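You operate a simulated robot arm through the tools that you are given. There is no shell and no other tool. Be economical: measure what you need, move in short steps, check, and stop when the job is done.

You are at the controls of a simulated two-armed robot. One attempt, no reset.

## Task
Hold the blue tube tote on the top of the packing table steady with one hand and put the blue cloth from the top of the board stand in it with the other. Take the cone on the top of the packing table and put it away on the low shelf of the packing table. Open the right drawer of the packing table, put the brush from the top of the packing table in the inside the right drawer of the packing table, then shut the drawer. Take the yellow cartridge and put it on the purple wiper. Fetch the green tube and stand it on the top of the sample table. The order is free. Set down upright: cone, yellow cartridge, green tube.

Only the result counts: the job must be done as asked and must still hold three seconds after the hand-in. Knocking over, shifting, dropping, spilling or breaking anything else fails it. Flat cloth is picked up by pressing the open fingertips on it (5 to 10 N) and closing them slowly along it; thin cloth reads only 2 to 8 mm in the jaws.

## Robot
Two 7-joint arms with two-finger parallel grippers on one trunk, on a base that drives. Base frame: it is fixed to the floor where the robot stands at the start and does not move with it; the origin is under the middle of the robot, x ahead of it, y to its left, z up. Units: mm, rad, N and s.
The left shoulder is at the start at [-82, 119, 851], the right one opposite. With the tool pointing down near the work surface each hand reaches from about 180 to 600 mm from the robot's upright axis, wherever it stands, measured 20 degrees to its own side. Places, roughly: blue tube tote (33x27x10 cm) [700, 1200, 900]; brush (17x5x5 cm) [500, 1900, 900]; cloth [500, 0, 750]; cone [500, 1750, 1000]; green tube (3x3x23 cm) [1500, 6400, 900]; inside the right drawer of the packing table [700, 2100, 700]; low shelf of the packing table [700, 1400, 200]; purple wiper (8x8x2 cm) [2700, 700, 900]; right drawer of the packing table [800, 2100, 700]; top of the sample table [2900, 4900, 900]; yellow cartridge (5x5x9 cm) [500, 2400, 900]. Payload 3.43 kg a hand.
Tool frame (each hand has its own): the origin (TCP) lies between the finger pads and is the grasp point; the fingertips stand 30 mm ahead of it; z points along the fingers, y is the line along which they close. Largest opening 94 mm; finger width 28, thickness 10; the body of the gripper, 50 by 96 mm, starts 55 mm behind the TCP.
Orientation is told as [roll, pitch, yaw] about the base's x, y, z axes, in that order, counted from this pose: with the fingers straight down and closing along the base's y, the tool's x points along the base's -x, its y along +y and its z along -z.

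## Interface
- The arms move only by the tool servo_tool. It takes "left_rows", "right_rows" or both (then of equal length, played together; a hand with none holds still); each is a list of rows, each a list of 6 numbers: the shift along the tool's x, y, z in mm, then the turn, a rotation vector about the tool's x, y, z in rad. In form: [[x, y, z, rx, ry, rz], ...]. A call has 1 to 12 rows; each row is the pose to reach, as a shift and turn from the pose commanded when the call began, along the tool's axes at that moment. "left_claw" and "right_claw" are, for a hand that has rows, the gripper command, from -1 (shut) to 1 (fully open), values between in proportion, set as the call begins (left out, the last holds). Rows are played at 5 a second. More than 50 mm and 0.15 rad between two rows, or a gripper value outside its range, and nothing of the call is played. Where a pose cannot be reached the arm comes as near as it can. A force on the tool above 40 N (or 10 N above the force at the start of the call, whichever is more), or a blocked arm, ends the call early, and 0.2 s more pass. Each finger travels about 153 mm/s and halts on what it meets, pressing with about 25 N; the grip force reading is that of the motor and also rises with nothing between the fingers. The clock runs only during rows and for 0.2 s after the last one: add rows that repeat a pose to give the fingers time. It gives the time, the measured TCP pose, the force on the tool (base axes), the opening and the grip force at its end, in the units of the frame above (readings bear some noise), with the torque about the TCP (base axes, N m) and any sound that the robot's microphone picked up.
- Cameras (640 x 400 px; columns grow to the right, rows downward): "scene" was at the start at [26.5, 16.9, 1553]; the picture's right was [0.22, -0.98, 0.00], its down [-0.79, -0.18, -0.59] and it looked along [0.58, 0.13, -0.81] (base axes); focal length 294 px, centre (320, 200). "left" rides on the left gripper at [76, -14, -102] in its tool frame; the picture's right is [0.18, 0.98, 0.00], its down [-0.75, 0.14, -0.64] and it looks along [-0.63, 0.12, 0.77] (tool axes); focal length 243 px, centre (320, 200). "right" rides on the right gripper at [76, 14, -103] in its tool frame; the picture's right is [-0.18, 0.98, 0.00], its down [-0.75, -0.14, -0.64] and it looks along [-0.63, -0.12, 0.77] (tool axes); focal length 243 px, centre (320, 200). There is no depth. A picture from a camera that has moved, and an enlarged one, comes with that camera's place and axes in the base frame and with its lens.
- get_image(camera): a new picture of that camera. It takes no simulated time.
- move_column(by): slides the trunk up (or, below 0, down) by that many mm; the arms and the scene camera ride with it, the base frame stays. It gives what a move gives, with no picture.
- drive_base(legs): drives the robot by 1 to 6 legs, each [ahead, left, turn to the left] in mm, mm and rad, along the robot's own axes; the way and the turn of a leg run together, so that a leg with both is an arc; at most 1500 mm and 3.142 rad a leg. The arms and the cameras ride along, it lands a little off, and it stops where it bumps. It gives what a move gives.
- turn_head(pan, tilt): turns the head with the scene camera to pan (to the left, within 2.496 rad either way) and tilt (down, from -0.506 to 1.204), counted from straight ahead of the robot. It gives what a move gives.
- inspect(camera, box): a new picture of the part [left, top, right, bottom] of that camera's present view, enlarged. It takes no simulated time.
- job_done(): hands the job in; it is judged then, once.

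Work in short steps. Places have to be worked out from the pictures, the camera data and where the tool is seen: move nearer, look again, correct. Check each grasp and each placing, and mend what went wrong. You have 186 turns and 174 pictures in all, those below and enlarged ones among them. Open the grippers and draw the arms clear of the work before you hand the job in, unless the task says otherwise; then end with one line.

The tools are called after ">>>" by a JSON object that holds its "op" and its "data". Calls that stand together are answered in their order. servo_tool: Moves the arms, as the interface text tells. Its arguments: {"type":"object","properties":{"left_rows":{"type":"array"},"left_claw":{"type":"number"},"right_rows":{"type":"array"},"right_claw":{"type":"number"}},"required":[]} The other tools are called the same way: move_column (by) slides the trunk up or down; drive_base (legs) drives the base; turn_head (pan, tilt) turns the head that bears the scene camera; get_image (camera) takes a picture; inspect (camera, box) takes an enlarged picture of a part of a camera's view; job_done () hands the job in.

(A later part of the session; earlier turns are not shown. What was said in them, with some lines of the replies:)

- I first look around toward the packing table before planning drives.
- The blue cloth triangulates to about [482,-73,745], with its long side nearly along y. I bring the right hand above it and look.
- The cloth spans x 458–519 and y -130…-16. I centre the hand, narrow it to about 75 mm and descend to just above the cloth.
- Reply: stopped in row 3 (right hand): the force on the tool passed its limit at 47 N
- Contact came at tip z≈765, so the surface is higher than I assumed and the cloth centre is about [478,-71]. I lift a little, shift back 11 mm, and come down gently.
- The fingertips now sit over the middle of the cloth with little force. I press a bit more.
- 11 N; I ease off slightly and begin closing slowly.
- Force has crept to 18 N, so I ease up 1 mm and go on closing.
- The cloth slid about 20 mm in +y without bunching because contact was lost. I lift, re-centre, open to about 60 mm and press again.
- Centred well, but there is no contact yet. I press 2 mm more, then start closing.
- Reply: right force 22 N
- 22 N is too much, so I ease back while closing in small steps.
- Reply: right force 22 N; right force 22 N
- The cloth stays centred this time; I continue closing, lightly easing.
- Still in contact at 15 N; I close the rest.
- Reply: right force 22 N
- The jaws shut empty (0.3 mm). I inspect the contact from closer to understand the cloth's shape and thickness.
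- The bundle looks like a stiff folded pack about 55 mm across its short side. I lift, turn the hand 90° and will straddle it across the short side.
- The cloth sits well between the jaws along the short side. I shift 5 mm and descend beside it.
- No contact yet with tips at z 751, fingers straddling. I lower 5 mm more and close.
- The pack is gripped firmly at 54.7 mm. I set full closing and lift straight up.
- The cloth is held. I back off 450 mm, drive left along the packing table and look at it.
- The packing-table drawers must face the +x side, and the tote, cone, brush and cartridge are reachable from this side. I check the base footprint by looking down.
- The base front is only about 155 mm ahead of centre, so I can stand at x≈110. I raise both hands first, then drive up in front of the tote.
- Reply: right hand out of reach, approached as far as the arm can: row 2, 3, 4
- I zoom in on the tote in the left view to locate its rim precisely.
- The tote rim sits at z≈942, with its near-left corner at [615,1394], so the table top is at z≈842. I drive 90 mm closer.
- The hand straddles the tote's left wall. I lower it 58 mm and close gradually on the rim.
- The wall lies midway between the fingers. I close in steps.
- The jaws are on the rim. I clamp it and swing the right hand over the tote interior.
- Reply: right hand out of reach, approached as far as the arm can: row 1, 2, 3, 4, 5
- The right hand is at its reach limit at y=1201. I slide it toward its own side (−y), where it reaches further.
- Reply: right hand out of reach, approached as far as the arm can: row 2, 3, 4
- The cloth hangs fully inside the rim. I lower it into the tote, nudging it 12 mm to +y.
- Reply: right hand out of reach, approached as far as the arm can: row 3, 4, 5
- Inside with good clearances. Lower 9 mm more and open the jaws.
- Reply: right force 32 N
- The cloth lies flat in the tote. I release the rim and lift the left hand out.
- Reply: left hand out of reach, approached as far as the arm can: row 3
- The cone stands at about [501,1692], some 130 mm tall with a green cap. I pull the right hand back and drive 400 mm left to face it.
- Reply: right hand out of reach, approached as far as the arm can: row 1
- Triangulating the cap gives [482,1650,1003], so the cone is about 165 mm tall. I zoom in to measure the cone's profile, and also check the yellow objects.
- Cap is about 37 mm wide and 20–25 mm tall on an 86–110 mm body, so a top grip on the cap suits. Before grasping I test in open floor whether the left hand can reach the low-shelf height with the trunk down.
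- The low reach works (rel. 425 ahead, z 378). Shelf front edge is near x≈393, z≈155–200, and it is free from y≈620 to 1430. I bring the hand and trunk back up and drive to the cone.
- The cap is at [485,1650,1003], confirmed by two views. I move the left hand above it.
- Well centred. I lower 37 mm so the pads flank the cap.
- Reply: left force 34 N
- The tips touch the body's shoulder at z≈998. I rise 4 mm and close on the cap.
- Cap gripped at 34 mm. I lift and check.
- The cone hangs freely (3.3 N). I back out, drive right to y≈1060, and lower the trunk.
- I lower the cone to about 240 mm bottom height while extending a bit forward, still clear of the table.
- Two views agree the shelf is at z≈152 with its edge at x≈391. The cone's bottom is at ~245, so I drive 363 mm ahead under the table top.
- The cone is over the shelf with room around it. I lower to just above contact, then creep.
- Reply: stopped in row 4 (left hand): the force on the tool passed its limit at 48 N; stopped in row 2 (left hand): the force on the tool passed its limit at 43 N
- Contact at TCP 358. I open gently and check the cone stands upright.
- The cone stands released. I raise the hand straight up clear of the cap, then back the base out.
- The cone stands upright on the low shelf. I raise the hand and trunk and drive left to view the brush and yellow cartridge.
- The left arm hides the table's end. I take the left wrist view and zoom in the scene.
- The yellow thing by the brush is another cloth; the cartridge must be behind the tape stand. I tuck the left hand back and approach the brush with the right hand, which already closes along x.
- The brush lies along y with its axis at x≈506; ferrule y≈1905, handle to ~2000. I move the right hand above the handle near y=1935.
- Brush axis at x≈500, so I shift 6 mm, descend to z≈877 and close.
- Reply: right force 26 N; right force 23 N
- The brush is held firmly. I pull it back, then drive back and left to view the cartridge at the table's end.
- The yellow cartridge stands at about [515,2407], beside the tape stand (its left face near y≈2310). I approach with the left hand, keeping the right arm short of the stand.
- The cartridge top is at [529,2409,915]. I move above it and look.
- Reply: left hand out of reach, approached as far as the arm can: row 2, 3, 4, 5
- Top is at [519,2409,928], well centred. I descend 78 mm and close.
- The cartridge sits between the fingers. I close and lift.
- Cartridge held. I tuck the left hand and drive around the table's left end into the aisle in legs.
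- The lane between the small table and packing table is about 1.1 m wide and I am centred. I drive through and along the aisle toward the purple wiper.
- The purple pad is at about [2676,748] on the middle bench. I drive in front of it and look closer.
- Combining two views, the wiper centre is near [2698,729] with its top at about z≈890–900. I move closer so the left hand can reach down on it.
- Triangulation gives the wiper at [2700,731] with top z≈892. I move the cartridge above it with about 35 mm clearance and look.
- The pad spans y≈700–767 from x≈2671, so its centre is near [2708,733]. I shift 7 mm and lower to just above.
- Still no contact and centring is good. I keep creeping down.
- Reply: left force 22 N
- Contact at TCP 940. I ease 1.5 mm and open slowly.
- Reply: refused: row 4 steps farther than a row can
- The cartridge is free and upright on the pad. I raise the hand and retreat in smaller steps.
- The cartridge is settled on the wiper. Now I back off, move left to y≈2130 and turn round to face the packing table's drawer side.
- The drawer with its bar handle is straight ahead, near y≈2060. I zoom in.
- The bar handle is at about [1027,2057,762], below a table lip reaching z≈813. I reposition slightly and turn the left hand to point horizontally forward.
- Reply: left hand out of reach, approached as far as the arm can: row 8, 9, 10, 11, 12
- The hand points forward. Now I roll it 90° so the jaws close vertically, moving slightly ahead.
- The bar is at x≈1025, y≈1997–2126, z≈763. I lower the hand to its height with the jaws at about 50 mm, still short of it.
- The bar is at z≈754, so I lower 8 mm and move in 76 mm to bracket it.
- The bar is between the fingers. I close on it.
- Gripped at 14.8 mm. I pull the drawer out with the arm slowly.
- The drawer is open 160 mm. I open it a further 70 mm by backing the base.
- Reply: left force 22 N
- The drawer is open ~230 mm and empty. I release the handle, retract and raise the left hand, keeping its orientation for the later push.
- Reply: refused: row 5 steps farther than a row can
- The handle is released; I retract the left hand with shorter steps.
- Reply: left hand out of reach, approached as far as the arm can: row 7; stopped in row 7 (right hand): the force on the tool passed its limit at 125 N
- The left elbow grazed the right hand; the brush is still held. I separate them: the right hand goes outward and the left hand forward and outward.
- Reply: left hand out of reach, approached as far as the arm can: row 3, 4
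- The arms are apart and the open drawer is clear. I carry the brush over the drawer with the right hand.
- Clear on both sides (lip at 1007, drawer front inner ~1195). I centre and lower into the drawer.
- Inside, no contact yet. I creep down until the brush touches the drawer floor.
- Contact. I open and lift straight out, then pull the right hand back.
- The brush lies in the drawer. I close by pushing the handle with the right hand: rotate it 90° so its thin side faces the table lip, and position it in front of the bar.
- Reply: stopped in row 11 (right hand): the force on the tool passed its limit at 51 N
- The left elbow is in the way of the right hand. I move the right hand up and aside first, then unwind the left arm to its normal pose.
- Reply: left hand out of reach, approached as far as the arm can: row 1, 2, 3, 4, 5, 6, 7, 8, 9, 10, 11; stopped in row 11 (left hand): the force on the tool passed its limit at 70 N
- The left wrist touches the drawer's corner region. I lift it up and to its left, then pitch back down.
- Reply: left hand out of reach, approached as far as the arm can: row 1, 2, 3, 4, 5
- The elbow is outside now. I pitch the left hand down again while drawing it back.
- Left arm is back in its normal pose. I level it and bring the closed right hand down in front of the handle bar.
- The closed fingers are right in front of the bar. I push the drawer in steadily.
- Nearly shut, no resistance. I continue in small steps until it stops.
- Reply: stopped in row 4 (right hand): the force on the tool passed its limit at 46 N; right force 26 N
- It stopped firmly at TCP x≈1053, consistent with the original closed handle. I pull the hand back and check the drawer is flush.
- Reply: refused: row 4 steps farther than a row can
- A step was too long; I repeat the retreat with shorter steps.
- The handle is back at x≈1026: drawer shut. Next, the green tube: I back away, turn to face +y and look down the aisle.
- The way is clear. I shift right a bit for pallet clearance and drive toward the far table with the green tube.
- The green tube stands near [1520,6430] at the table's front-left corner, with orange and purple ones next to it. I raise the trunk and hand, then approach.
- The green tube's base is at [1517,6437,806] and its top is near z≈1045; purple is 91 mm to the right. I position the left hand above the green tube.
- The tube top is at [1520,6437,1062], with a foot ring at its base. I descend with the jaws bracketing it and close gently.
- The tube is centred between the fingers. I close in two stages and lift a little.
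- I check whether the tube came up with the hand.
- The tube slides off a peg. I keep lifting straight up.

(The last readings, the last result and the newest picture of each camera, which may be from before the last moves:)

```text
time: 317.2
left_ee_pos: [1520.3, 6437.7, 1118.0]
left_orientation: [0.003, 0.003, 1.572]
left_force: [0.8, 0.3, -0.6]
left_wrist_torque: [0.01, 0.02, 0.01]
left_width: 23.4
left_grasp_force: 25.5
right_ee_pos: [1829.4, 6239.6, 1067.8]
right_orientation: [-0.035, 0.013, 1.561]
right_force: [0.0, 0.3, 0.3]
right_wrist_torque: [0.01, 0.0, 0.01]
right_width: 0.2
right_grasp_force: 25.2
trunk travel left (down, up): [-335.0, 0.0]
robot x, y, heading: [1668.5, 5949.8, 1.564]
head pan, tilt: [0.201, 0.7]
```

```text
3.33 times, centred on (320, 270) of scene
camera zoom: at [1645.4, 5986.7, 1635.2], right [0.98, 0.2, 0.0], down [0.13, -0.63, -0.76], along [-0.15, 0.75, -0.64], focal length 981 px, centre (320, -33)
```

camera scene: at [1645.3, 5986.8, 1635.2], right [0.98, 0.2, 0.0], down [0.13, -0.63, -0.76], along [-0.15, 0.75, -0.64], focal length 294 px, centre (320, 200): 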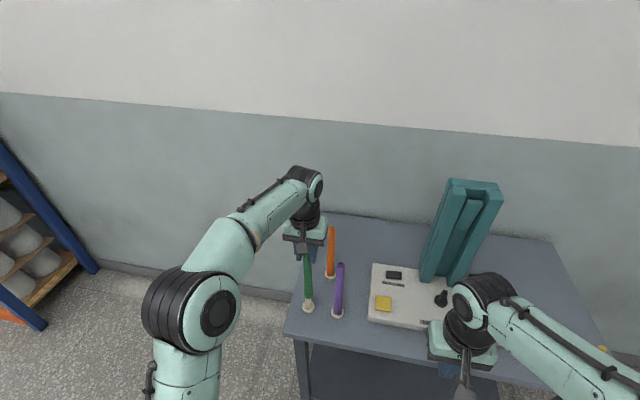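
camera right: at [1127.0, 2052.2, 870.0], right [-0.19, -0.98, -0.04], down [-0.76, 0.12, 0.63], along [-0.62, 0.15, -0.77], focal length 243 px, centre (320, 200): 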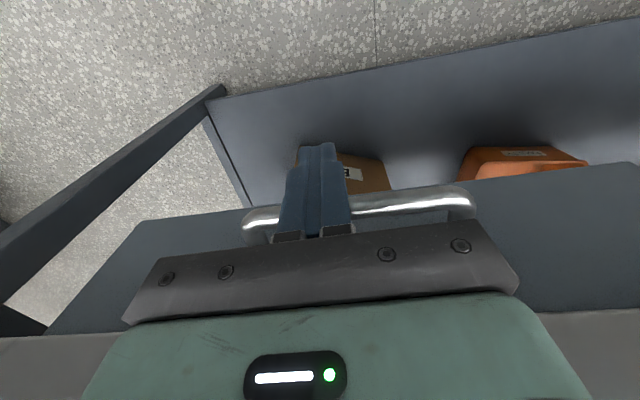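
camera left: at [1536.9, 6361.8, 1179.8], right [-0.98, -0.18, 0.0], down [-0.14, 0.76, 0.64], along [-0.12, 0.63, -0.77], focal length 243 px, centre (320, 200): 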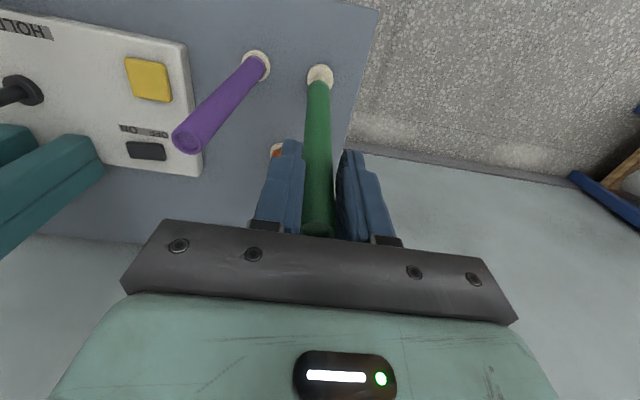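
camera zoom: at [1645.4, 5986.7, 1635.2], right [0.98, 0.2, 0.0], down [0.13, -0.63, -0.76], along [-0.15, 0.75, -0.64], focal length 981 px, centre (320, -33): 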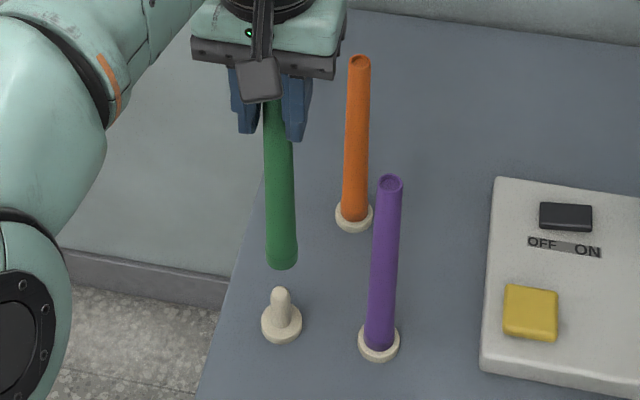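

The tube is clear of the peg. I back off, tuck the hand, shift away from the pallet and turn to face the benches.

>>> {"op": "drive_base", "data": {"legs": [[-350, 0, 0]]}}

>>> {"op": "servo_tool", "data": {"left_rows": [[45, 0, 0, 0, 0, 0], [90, 0, 0, 0, 0, 0], [135, 0, 0, 0, 0, 0], [180, 0, 0, 0, 0, 0], [225, 0, 0, 0, 0, 0]]}}

>>> {"op": "drive_base", "data": {"legs": [[0, -420, 0], [-450, 0, 0], [0, 0, -1.571]]}}

>>> {"op": "turn_head", "data": {"pan": 0, "tilt": 0.5}}

>>> {"op": "get_image", "data": {"camera": "scene"}}

```text
time: 319.5
left_ee_pos: [1518.8, 6093.4, 1116.8]
left_orientation: [0.004, 0.002, 1.576]
left_force: [-0.2, 0.0, -1.0]
left_wrist_torque: [0.0, -0.04, -0.02]
left_width: 23.2
left_grasp_force: 24.8
right_ee_pos: [1827.6, 5897.5, 1068.0]
right_orientation: [-0.035, 0.014, 1.566]
right_force: [0.1, 0.3, -0.3]
right_wrist_torque: [0.0, -0.01, 0.02]
right_width: 0.2
right_grasp_force: 24.7
trunk travel left (down, up): [-335.0, 0.0]
robot x, y, heading: [1660.4, 5602.6, 1.573]
head pan, tilt: [0.201, 0.7]
```

```text
time: 320.7
left_ee_pos: [1519.7, 5869.2, 1118.2]
left_orientation: [0.003, 0.003, 1.577]
left_force: [-0.6, 0.1, -1.1]
left_wrist_torque: [0.04, 0.01, -0.03]
left_width: 23.2
left_grasp_force: 24.9
right_ee_pos: [1827.8, 5896.2, 1068.0]
right_orientation: [-0.035, 0.014, 1.565]
right_force: [0.0, 0.2, 0.3]
right_wrist_torque: [0.01, -0.02, 0.04]
right_width: 0.2
right_grasp_force: 25.3
trunk travel left (down, up): [-335.0, 0.0]
robot x, y, heading: [1665.5, 5600.7, 1.574]
head pan, tilt: [0.201, 0.7]
```

```text
time: 331.1
left_ee_pos: [2363.0, 5299.1, 1117.4]
left_orientation: [0.003, 0.004, -0.008]
left_force: [-0.1, 0.5, -1.0]
left_wrist_torque: [0.02, 0.03, -0.02]
left_width: 23.0
left_grasp_force: 24.5
right_ee_pos: [2386.2, 4990.6, 1067.4]
right_orientation: [-0.037, 0.015, -0.018]
right_force: [0.1, 0.3, 0.0]
right_wrist_torque: [-0.01, 0.03, 0.02]
right_width: 0.2
right_grasp_force: 25.3
trunk travel left (down, up): [-335.0, 0.0]
robot x, y, heading: [2095.4, 5157.1, -0.011]
head pan, tilt: [0.201, 0.7]
```

```text
time: 331.9
left_ee_pos: [2363.5, 5298.7, 1118.5]
left_orientation: [0.004, 0.004, -0.007]
left_force: [0.5, 0.0, -0.9]
left_wrist_torque: [0.0, -0.01, 0.03]
left_width: 23.2
left_grasp_force: 25.0
right_ee_pos: [2385.0, 4991.7, 1067.6]
right_orientation: [-0.035, 0.012, -0.021]
right_force: [0.1, 0.3, -0.5]
right_wrist_torque: [0.02, -0.01, -0.02]
right_width: 0.0
right_grasp_force: 24.8
trunk travel left (down, up): [-335.0, 0.0]
robot x, y, heading: [2094.1, 5157.7, -0.011]
head pan, tilt: [0.0, 0.499]
```

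```text
41 pictures are left
camera scene: at [2139.7, 5159.8, 1652.9], right [-0.01, -1.0, 0.0], down [-0.48, 0.0, -0.88], along [0.88, -0.01, -0.48], focal length 294 px, centre (320, 200)
```

scene: 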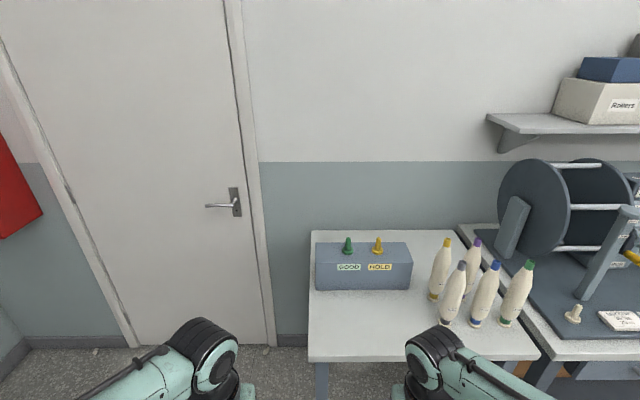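

The sample table's front-left area (about [2735,5080]) is free, in front of the GOOD/HOLD box and left of the bobbins. I approach with the tube.

>>> {"op": "drive_base", "data": {"legs": [[0, -200, 0.011], [140, 0, 0]]}}

>>> {"op": "turn_head", "data": {"pan": 0.1, "tilt": 0.75}}

>>> {"op": "get_image", "data": {"camera": "scene"}}

>>> {"op": "get_image", "data": {"camera": "left"}}

```text
time: 335.2
left_ee_pos: [2500.7, 5102.1, 1117.6]
left_orientation: [0.004, 0.002, 0.001]
left_force: [-1.0, 0.6, -0.3]
left_wrist_torque: [-0.02, 0.0, 0.0]
left_width: 22.9
left_grasp_force: 25.0
right_ee_pos: [2525.8, 4795.7, 1067.7]
right_orientation: [-0.033, 0.013, -0.008]
right_force: [-0.3, 0.1, -0.3]
right_wrist_torque: [0.0, 0.01, 0.0]
right_width: 0.2
right_grasp_force: 25.5
trunk travel left (down, up): [-335.0, 0.0]
robot x, y, heading: [2234.8, 4960.7, -0.002]
head pan, tilt: [0.0, 0.499]
```

```text
time: 335.9
left_ee_pos: [2501.2, 5103.6, 1116.5]
left_orientation: [0.003, 0.004, 0.003]
left_force: [0.7, 0.6, -0.4]
left_wrist_torque: [0.04, 0.0, 0.02]
left_width: 22.9
left_grasp_force: 24.8
right_ee_pos: [2527.1, 4795.7, 1067.8]
right_orientation: [-0.035, 0.014, -0.011]
right_force: [0.7, -0.5, 0.4]
right_wrist_torque: [-0.01, -0.03, -0.01]
right_width: 0.1
right_grasp_force: 25.3
trunk travel left (down, up): [-335.0, 0.0]
robot x, y, heading: [2235.9, 4963.6, -0.006]
head pan, tilt: [0.099, 0.75]
```

```text
40 pictures are left
camera scene: at [2270.6, 4970.1, 1631.1], right [0.1, -1.0, 0.0], down [-0.68, -0.07, -0.73], along [0.73, 0.07, -0.68], focal length 294 px, centre (320, 200)
```

scene: 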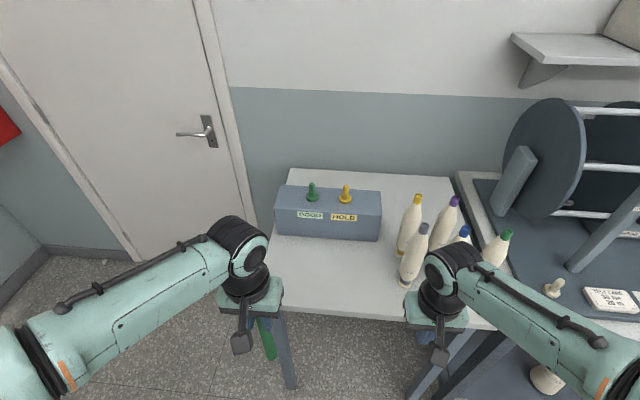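

```text
39 pictures are left
camera left: at [2426.1, 5089.0, 1220.2], right [-0.19, 0.98, 0.0], down [0.76, 0.14, 0.64], along [0.63, 0.12, -0.77], focal length 243 px, centre (320, 200)
```

left: 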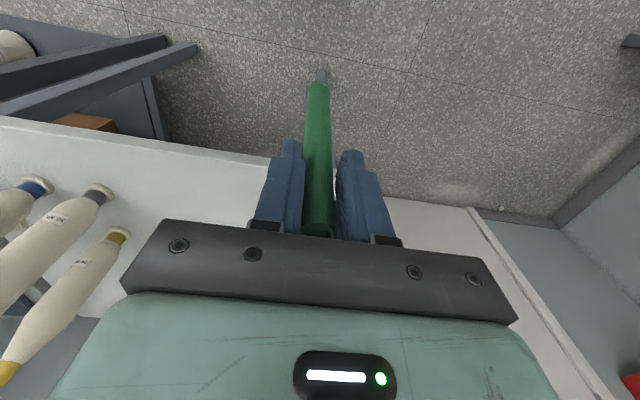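

Table edge is at x≈2634 and the box front at ≈2880, so [2740,5090] is free. I extend the tube over the table, raised 20 mm.

>>> {"op": "servo_tool", "data": {"left_rows": [[0, 0, -20, 0, 0, 0], [-45, -2, -22, 0, 0, 0], [-90, -4, -22, 0, 0, 0], [-135, -6, -22, 0, 0, 0], [-180, -8, -22, 0, 0, 0], [-220, -10, -22, 0, 0, 0], [-238, -12, -22, 0, 0, 0], [-238, -12, -22, 0, 0, 0]]}}

>>> {"op": "get_image", "data": {"camera": "left"}}

>>> {"op": "get_image", "data": {"camera": "scene"}}

```text
time: 337.7
left_ee_pos: [2738.5, 5090.6, 1138.2]
left_orientation: [0.004, 0.002, 0.003]
left_force: [-0.2, -0.8, -1.4]
left_wrist_torque: [-0.01, -0.01, -0.02]
left_width: 23.0
left_grasp_force: 25.6
right_ee_pos: [2527.3, 4794.6, 1067.8]
right_orientation: [-0.035, 0.012, -0.011]
right_force: [0.5, 0.4, -0.4]
right_wrist_torque: [-0.01, 0.03, 0.02]
right_width: 0.3
right_grasp_force: 24.8
trunk travel left (down, up): [-335.0, 0.0]
robot x, y, heading: [2231.0, 4960.5, -0.002]
head pan, tilt: [0.099, 0.75]
```

```text
38 pictures are left
camera left: at [2664.7, 5077.1, 1241.3], right [-0.18, 0.98, 0.0], down [0.76, 0.14, 0.64], along [0.63, 0.12, -0.77], focal length 243 px, centre (320, 200)
```

left: 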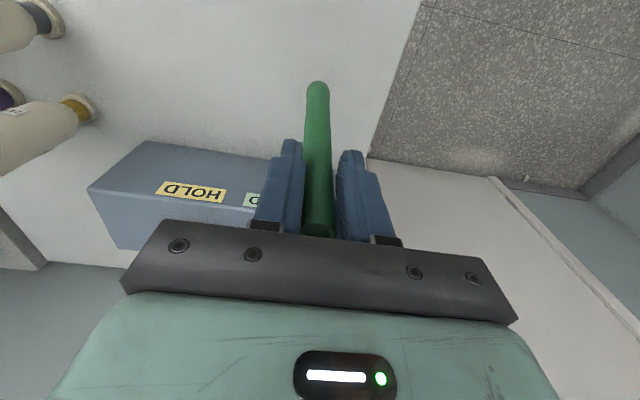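

```text
37 pictures are left
camera scene: at [2269.9, 4970.3, 1631.0], right [0.1, -1.0, 0.0], down [-0.68, -0.07, -0.73], along [0.73, 0.07, -0.68], focal length 294 px, centre (320, 200)
```

scene: 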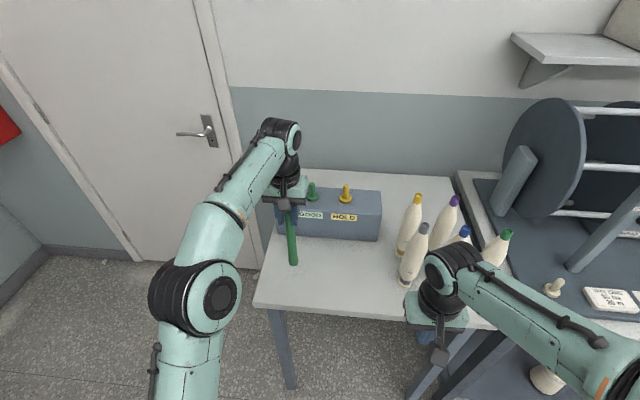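

The tube hangs clear over the free front-left area. I lower it and creep to contact.

>>> {"op": "servo_tool", "data": {"left_rows": [[0, -8, 15, 0, 0, 0], [0, -8, 30, 0, 0, 0], [0, -8, 40, 0, 0, 0], [0, -8, 46, 0, 0, 0], [0, -8, 52, 0, 0, 0]]}}

>>> {"op": "inspect", "data": {"camera": "scene", "box": [220, 180, 400, 320]}}

```text
time: 338.9
left_ee_pos: [2737.8, 5083.0, 1088.8]
left_orientation: [0.004, 0.003, 0.002]
left_force: [0.8, 0.6, 20.5]
left_wrist_torque: [-0.02, -0.31, -0.02]
left_width: 23.5
left_grasp_force: 25.1
right_ee_pos: [2526.0, 4794.6, 1069.1]
right_orientation: [-0.036, 0.014, -0.008]
right_force: [0.3, 0.2, 0.5]
right_wrist_torque: [-0.02, 0.01, -0.02]
right_width: 0.0
right_grasp_force: 24.7
trunk travel left (down, up): [-335.0, 0.0]
robot x, y, heading: [2231.3, 4959.7, -0.003]
head pan, tilt: [0.099, 0.75]
```

```text
2.86 times, centred on (310, 250) of scene
camera zoom: at [2268.4, 4969.8, 1631.1], right [0.1, -1.0, 0.0], down [-0.68, -0.07, -0.73], along [0.73, 0.07, -0.68], focal length 841 px, centre (349, 57)
```

zoom: 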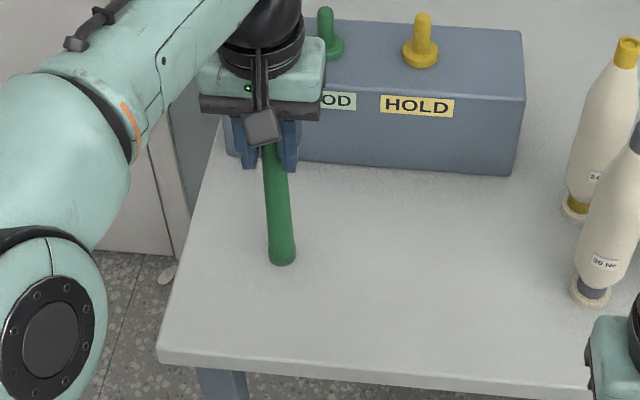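

Contact at 20 N, matching a table height of ~904. I ease off and open a few millimetres only.

>>> {"op": "servo_tool", "data": {"left_rows": [[0, 0, -1.5, 0, 0, 0], [0, 0, -1.5, 0, 0, 0], [0, 0, -1.5, 0, 0, 0]]}}

>>> {"op": "servo_tool", "data": {"left_rows": [[0, 0, 0, 0, 0, 0], [0, 0, 0, 0, 0, 0], [0, 0, 0, 0, 0, 0]], "left_claw": -0.42}}

>>> {"op": "inspect", "data": {"camera": "scene", "box": [220, 180, 400, 320]}}

>>> {"op": "get_image", "data": {"camera": "left"}}

```text
time: 339.7
left_ee_pos: [2739.2, 5083.2, 1088.7]
left_orientation: [0.005, 0.005, 0.001]
left_force: [1.5, 0.0, 13.3]
left_wrist_torque: [-0.05, -0.42, 0.01]
left_width: 23.4
left_grasp_force: 24.9
right_ee_pos: [2525.7, 4795.5, 1068.7]
right_orientation: [-0.035, 0.014, -0.01]
right_force: [0.5, -1.0, 0.2]
right_wrist_torque: [-0.04, -0.01, -0.01]
right_width: 0.0
right_grasp_force: 25.2
trunk travel left (down, up): [-335.0, 0.0]
robot x, y, heading: [2233.2, 4961.5, -0.003]
head pan, tilt: [0.099, 0.75]
```

```text
time: 340.5
left_ee_pos: [2738.2, 5083.4, 1088.3]
left_orientation: [0.004, 0.004, 0.003]
left_force: [0.5, 0.5, 0.2]
left_wrist_torque: [-0.01, 0.0, 0.02]
left_width: 27.3
left_grasp_force: 0.1
right_ee_pos: [2527.2, 4794.8, 1068.0]
right_orientation: [-0.034, 0.015, -0.008]
right_force: [0.0, 0.6, -0.7]
right_wrist_torque: [0.02, 0.03, -0.01]
right_width: 0.0
right_grasp_force: 25.1
trunk travel left (down, up): [-335.0, 0.0]
robot x, y, heading: [2233.3, 4967.0, -0.001]
head pan, tilt: [0.099, 0.75]
```

```text
2.86 times, centred on (310, 250) of scene
camera zoom: at [2270.3, 4970.2, 1631.0], right [0.1, -1.0, 0.0], down [-0.68, -0.07, -0.73], along [0.73, 0.07, -0.68], focal length 841 px, centre (349, 57)
```

zoom: 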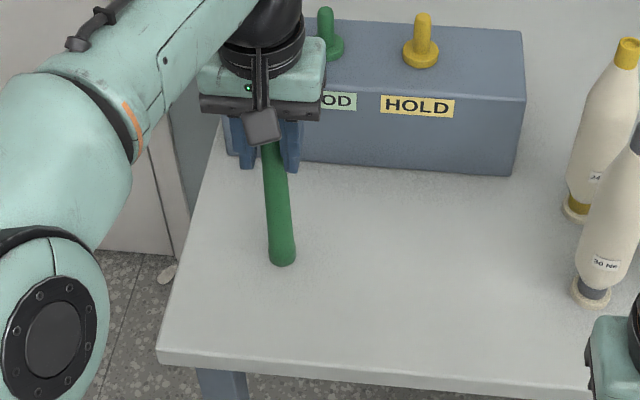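

```text
34 pictures are left
camera left: at [2663.9, 5069.6, 1190.4], right [-0.19, 0.98, 0.0], down [0.76, 0.14, 0.64], along [0.63, 0.12, -0.77], focal length 243 px, centre (320, 200)
```

left: 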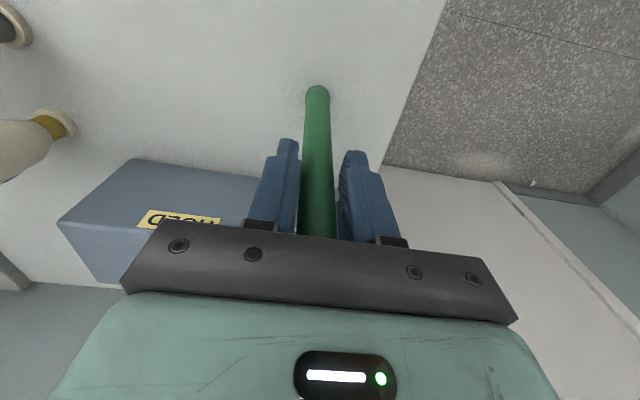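

Released and standing. I open wider, rise 30 mm, then withdraw straight backward.

>>> {"op": "servo_tool", "data": {"left_rows": [[0, 0, 0, 0, 0, 0], [0, 0, 0, 0, 0, 0], [0, 0, 0, 0, 0, 0]], "left_claw": 0.3}}

>>> {"op": "servo_tool", "data": {"left_rows": [[0, 0, -15, 0, 0, 0], [0, 0, -35, 0, 0, 0], [0, 0, -50, 0, 0, 0]]}}

>>> {"op": "get_image", "data": {"camera": "left"}}

```text
time: 341.3
left_ee_pos: [2739.5, 5083.0, 1088.8]
left_orientation: [0.003, 0.003, 0.003]
left_force: [-0.5, -0.6, 0.0]
left_wrist_torque: [0.0, -0.02, 0.0]
left_width: 61.1
left_grasp_force: 0.1
right_ee_pos: [2526.1, 4795.7, 1068.4]
right_orientation: [-0.035, 0.014, -0.008]
right_force: [0.3, -0.2, 0.0]
right_wrist_torque: [0.0, -0.01, -0.03]
right_width: 0.0
right_grasp_force: 25.3
trunk travel left (down, up): [-335.0, 0.0]
robot x, y, heading: [2234.9, 4962.3, -0.005]
head pan, tilt: [0.099, 0.75]
```

```text
time: 342.1
left_ee_pos: [2739.5, 5083.7, 1137.9]
left_orientation: [0.003, 0.004, 0.001]
left_force: [-0.6, -0.1, -0.5]
left_wrist_torque: [0.01, 0.03, 0.0]
left_width: 61.1
left_grasp_force: 0.0
right_ee_pos: [2527.2, 4795.7, 1068.2]
right_orientation: [-0.038, 0.013, -0.01]
right_force: [0.1, -0.4, 0.4]
right_wrist_torque: [-0.03, 0.02, 0.02]
right_width: 0.0
right_grasp_force: 24.5
trunk travel left (down, up): [-335.0, 0.0]
robot x, y, heading: [2232.6, 4964.0, 0.0]
head pan, tilt: [0.099, 0.75]
```

```text
33 pictures are left
camera left: at [2663.2, 5069.3, 1239.8], right [-0.18, 0.98, 0.0], down [0.76, 0.14, 0.64], along [0.63, 0.12, -0.77], focal length 243 px, centre (320, 200)
```

left: 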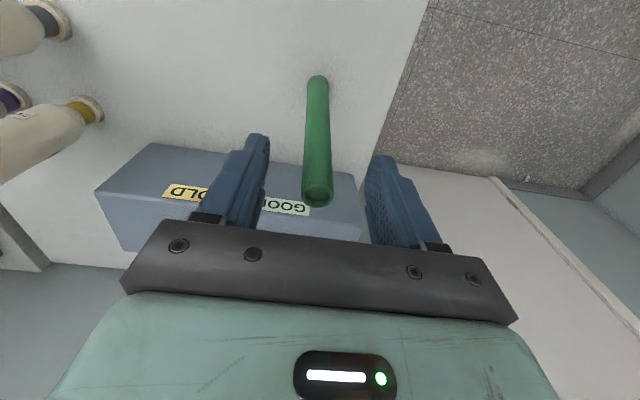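

The tube stands alone, free between the open fingers. I withdraw backward and then back the base away.

>>> {"op": "servo_tool", "data": {"left_rows": [[20, 0, 0, 0, 0, 0], [50, 0, 0, 0, 0, 0], [90, 0, 0, 0, 0, 0], [135, 0, 0, 0, 0, 0], [180, 0, 0, 0, 0, 0], [225, 0, 0, 0, 0, 0]]}}

>>> {"op": "drive_base", "data": {"legs": [[-350, 0, 0]]}}

>>> {"op": "get_image", "data": {"camera": "scene"}}

```text
time: 343.5
left_ee_pos: [2511.2, 5083.8, 1139.8]
left_orientation: [0.002, 0.001, 0.001]
left_force: [-0.3, -0.9, -0.5]
left_wrist_torque: [0.01, -0.03, 0.01]
left_width: 61.1
left_grasp_force: 0.0
right_ee_pos: [2524.4, 4796.0, 1068.7]
right_orientation: [-0.034, 0.015, -0.009]
right_force: [-0.7, 0.1, -0.7]
right_wrist_torque: [0.02, -0.02, -0.01]
right_width: 0.0
right_grasp_force: 25.0
trunk travel left (down, up): [-335.0, 0.0]
robot x, y, heading: [2232.4, 4960.5, -0.003]
head pan, tilt: [0.099, 0.75]
```

```text
time: 345.8
left_ee_pos: [2158.2, 5083.5, 1139.8]
left_orientation: [0.002, 0.002, 0.002]
left_force: [0.4, 0.0, 0.0]
left_wrist_torque: [0.01, 0.0, 0.01]
left_width: 61.2
left_grasp_force: 0.1
right_ee_pos: [2172.3, 4795.8, 1068.0]
right_orientation: [-0.035, 0.014, -0.01]
right_force: [-0.2, 0.3, -0.1]
right_wrist_torque: [-0.04, -0.03, 0.02]
right_width: 0.0
right_grasp_force: 24.6
trunk travel left (down, up): [-335.0, 0.0]
robot x, y, heading: [1876.8, 4964.8, -0.004]
head pan, tilt: [0.099, 0.75]
```

```text
32 pictures are left
camera scene: at [1915.3, 4970.8, 1631.1], right [0.1, -1.0, 0.0], down [-0.68, -0.07, -0.73], along [0.73, 0.07, -0.68], focal length 294 px, centre (320, 200)
```

scene: 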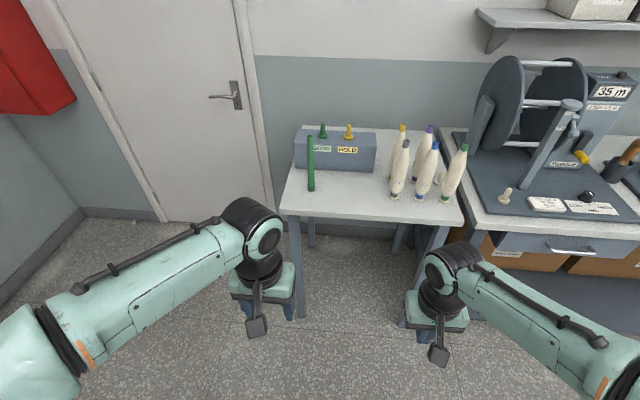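

The tube stands upright on the sample table. I open both grippers before handing in.

>>> {"op": "servo_tool", "data": {"left_rows": [[0, 0, 0, 0, 0, 0], [0, 0, 0, 0, 0, 0], [0, 0, 0, 0, 0, 0]], "right_rows": [[0, 0, 0, 0, 0, 0], [0, 0, 0, 0, 0, 0], [0, 0, 0, 0, 0, 0]], "left_claw": 1, "right_claw": 1}}

>>> {"op": "inspect", "data": {"camera": "scene", "box": [270, 100, 470, 240]}}

```text
time: 346.6
left_ee_pos: [2158.7, 5085.0, 1139.4]
left_orientation: [0.003, 0.004, 0.0]
left_force: [-0.8, 0.0, -0.4]
left_wrist_torque: [0.0, 0.01, -0.04]
left_width: 93.9
left_grasp_force: 0.1
right_ee_pos: [2171.9, 4796.7, 1067.6]
right_orientation: [-0.035, 0.014, -0.01]
right_force: [0.6, -0.2, -0.1]
right_wrist_torque: [0.0, 0.0, 0.0]
right_width: 94.4
right_grasp_force: 0.1
trunk travel left (down, up): [-335.0, 0.0]
robot x, y, heading: [1878.7, 4962.1, -0.002]
head pan, tilt: [0.099, 0.75]
```

```text
2.86 times, centred on (370, 170) of scene
camera zoom: at [1914.8, 4970.8, 1631.0], right [0.1, -1.0, 0.0], down [-0.68, -0.07, -0.73], along [0.73, 0.07, -0.68], focal length 841 px, centre (177, 286)
```

zoom: 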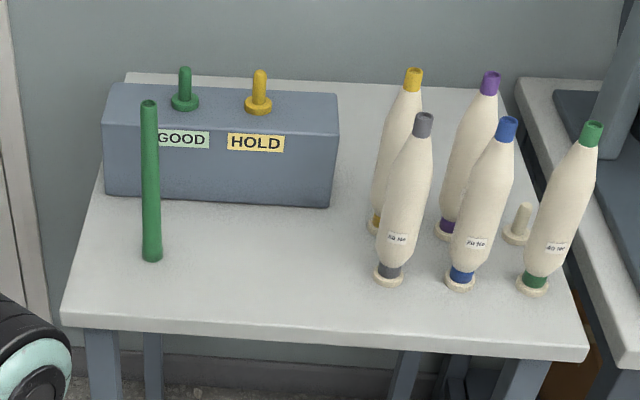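

Everything checks out: the tube is upright, the grippers are open and the arms are clear. I hand in the job.

>>> {"op": "job_done", "data": {}}

```text
The job is handed in.
```

All five parts of the job are done and it is handed in: the cloth is in the tote, the cone is on the low shelf, the brush is in the shut right drawer, the cartridge is on the purple wiper, and the green tube stands on the sample table.
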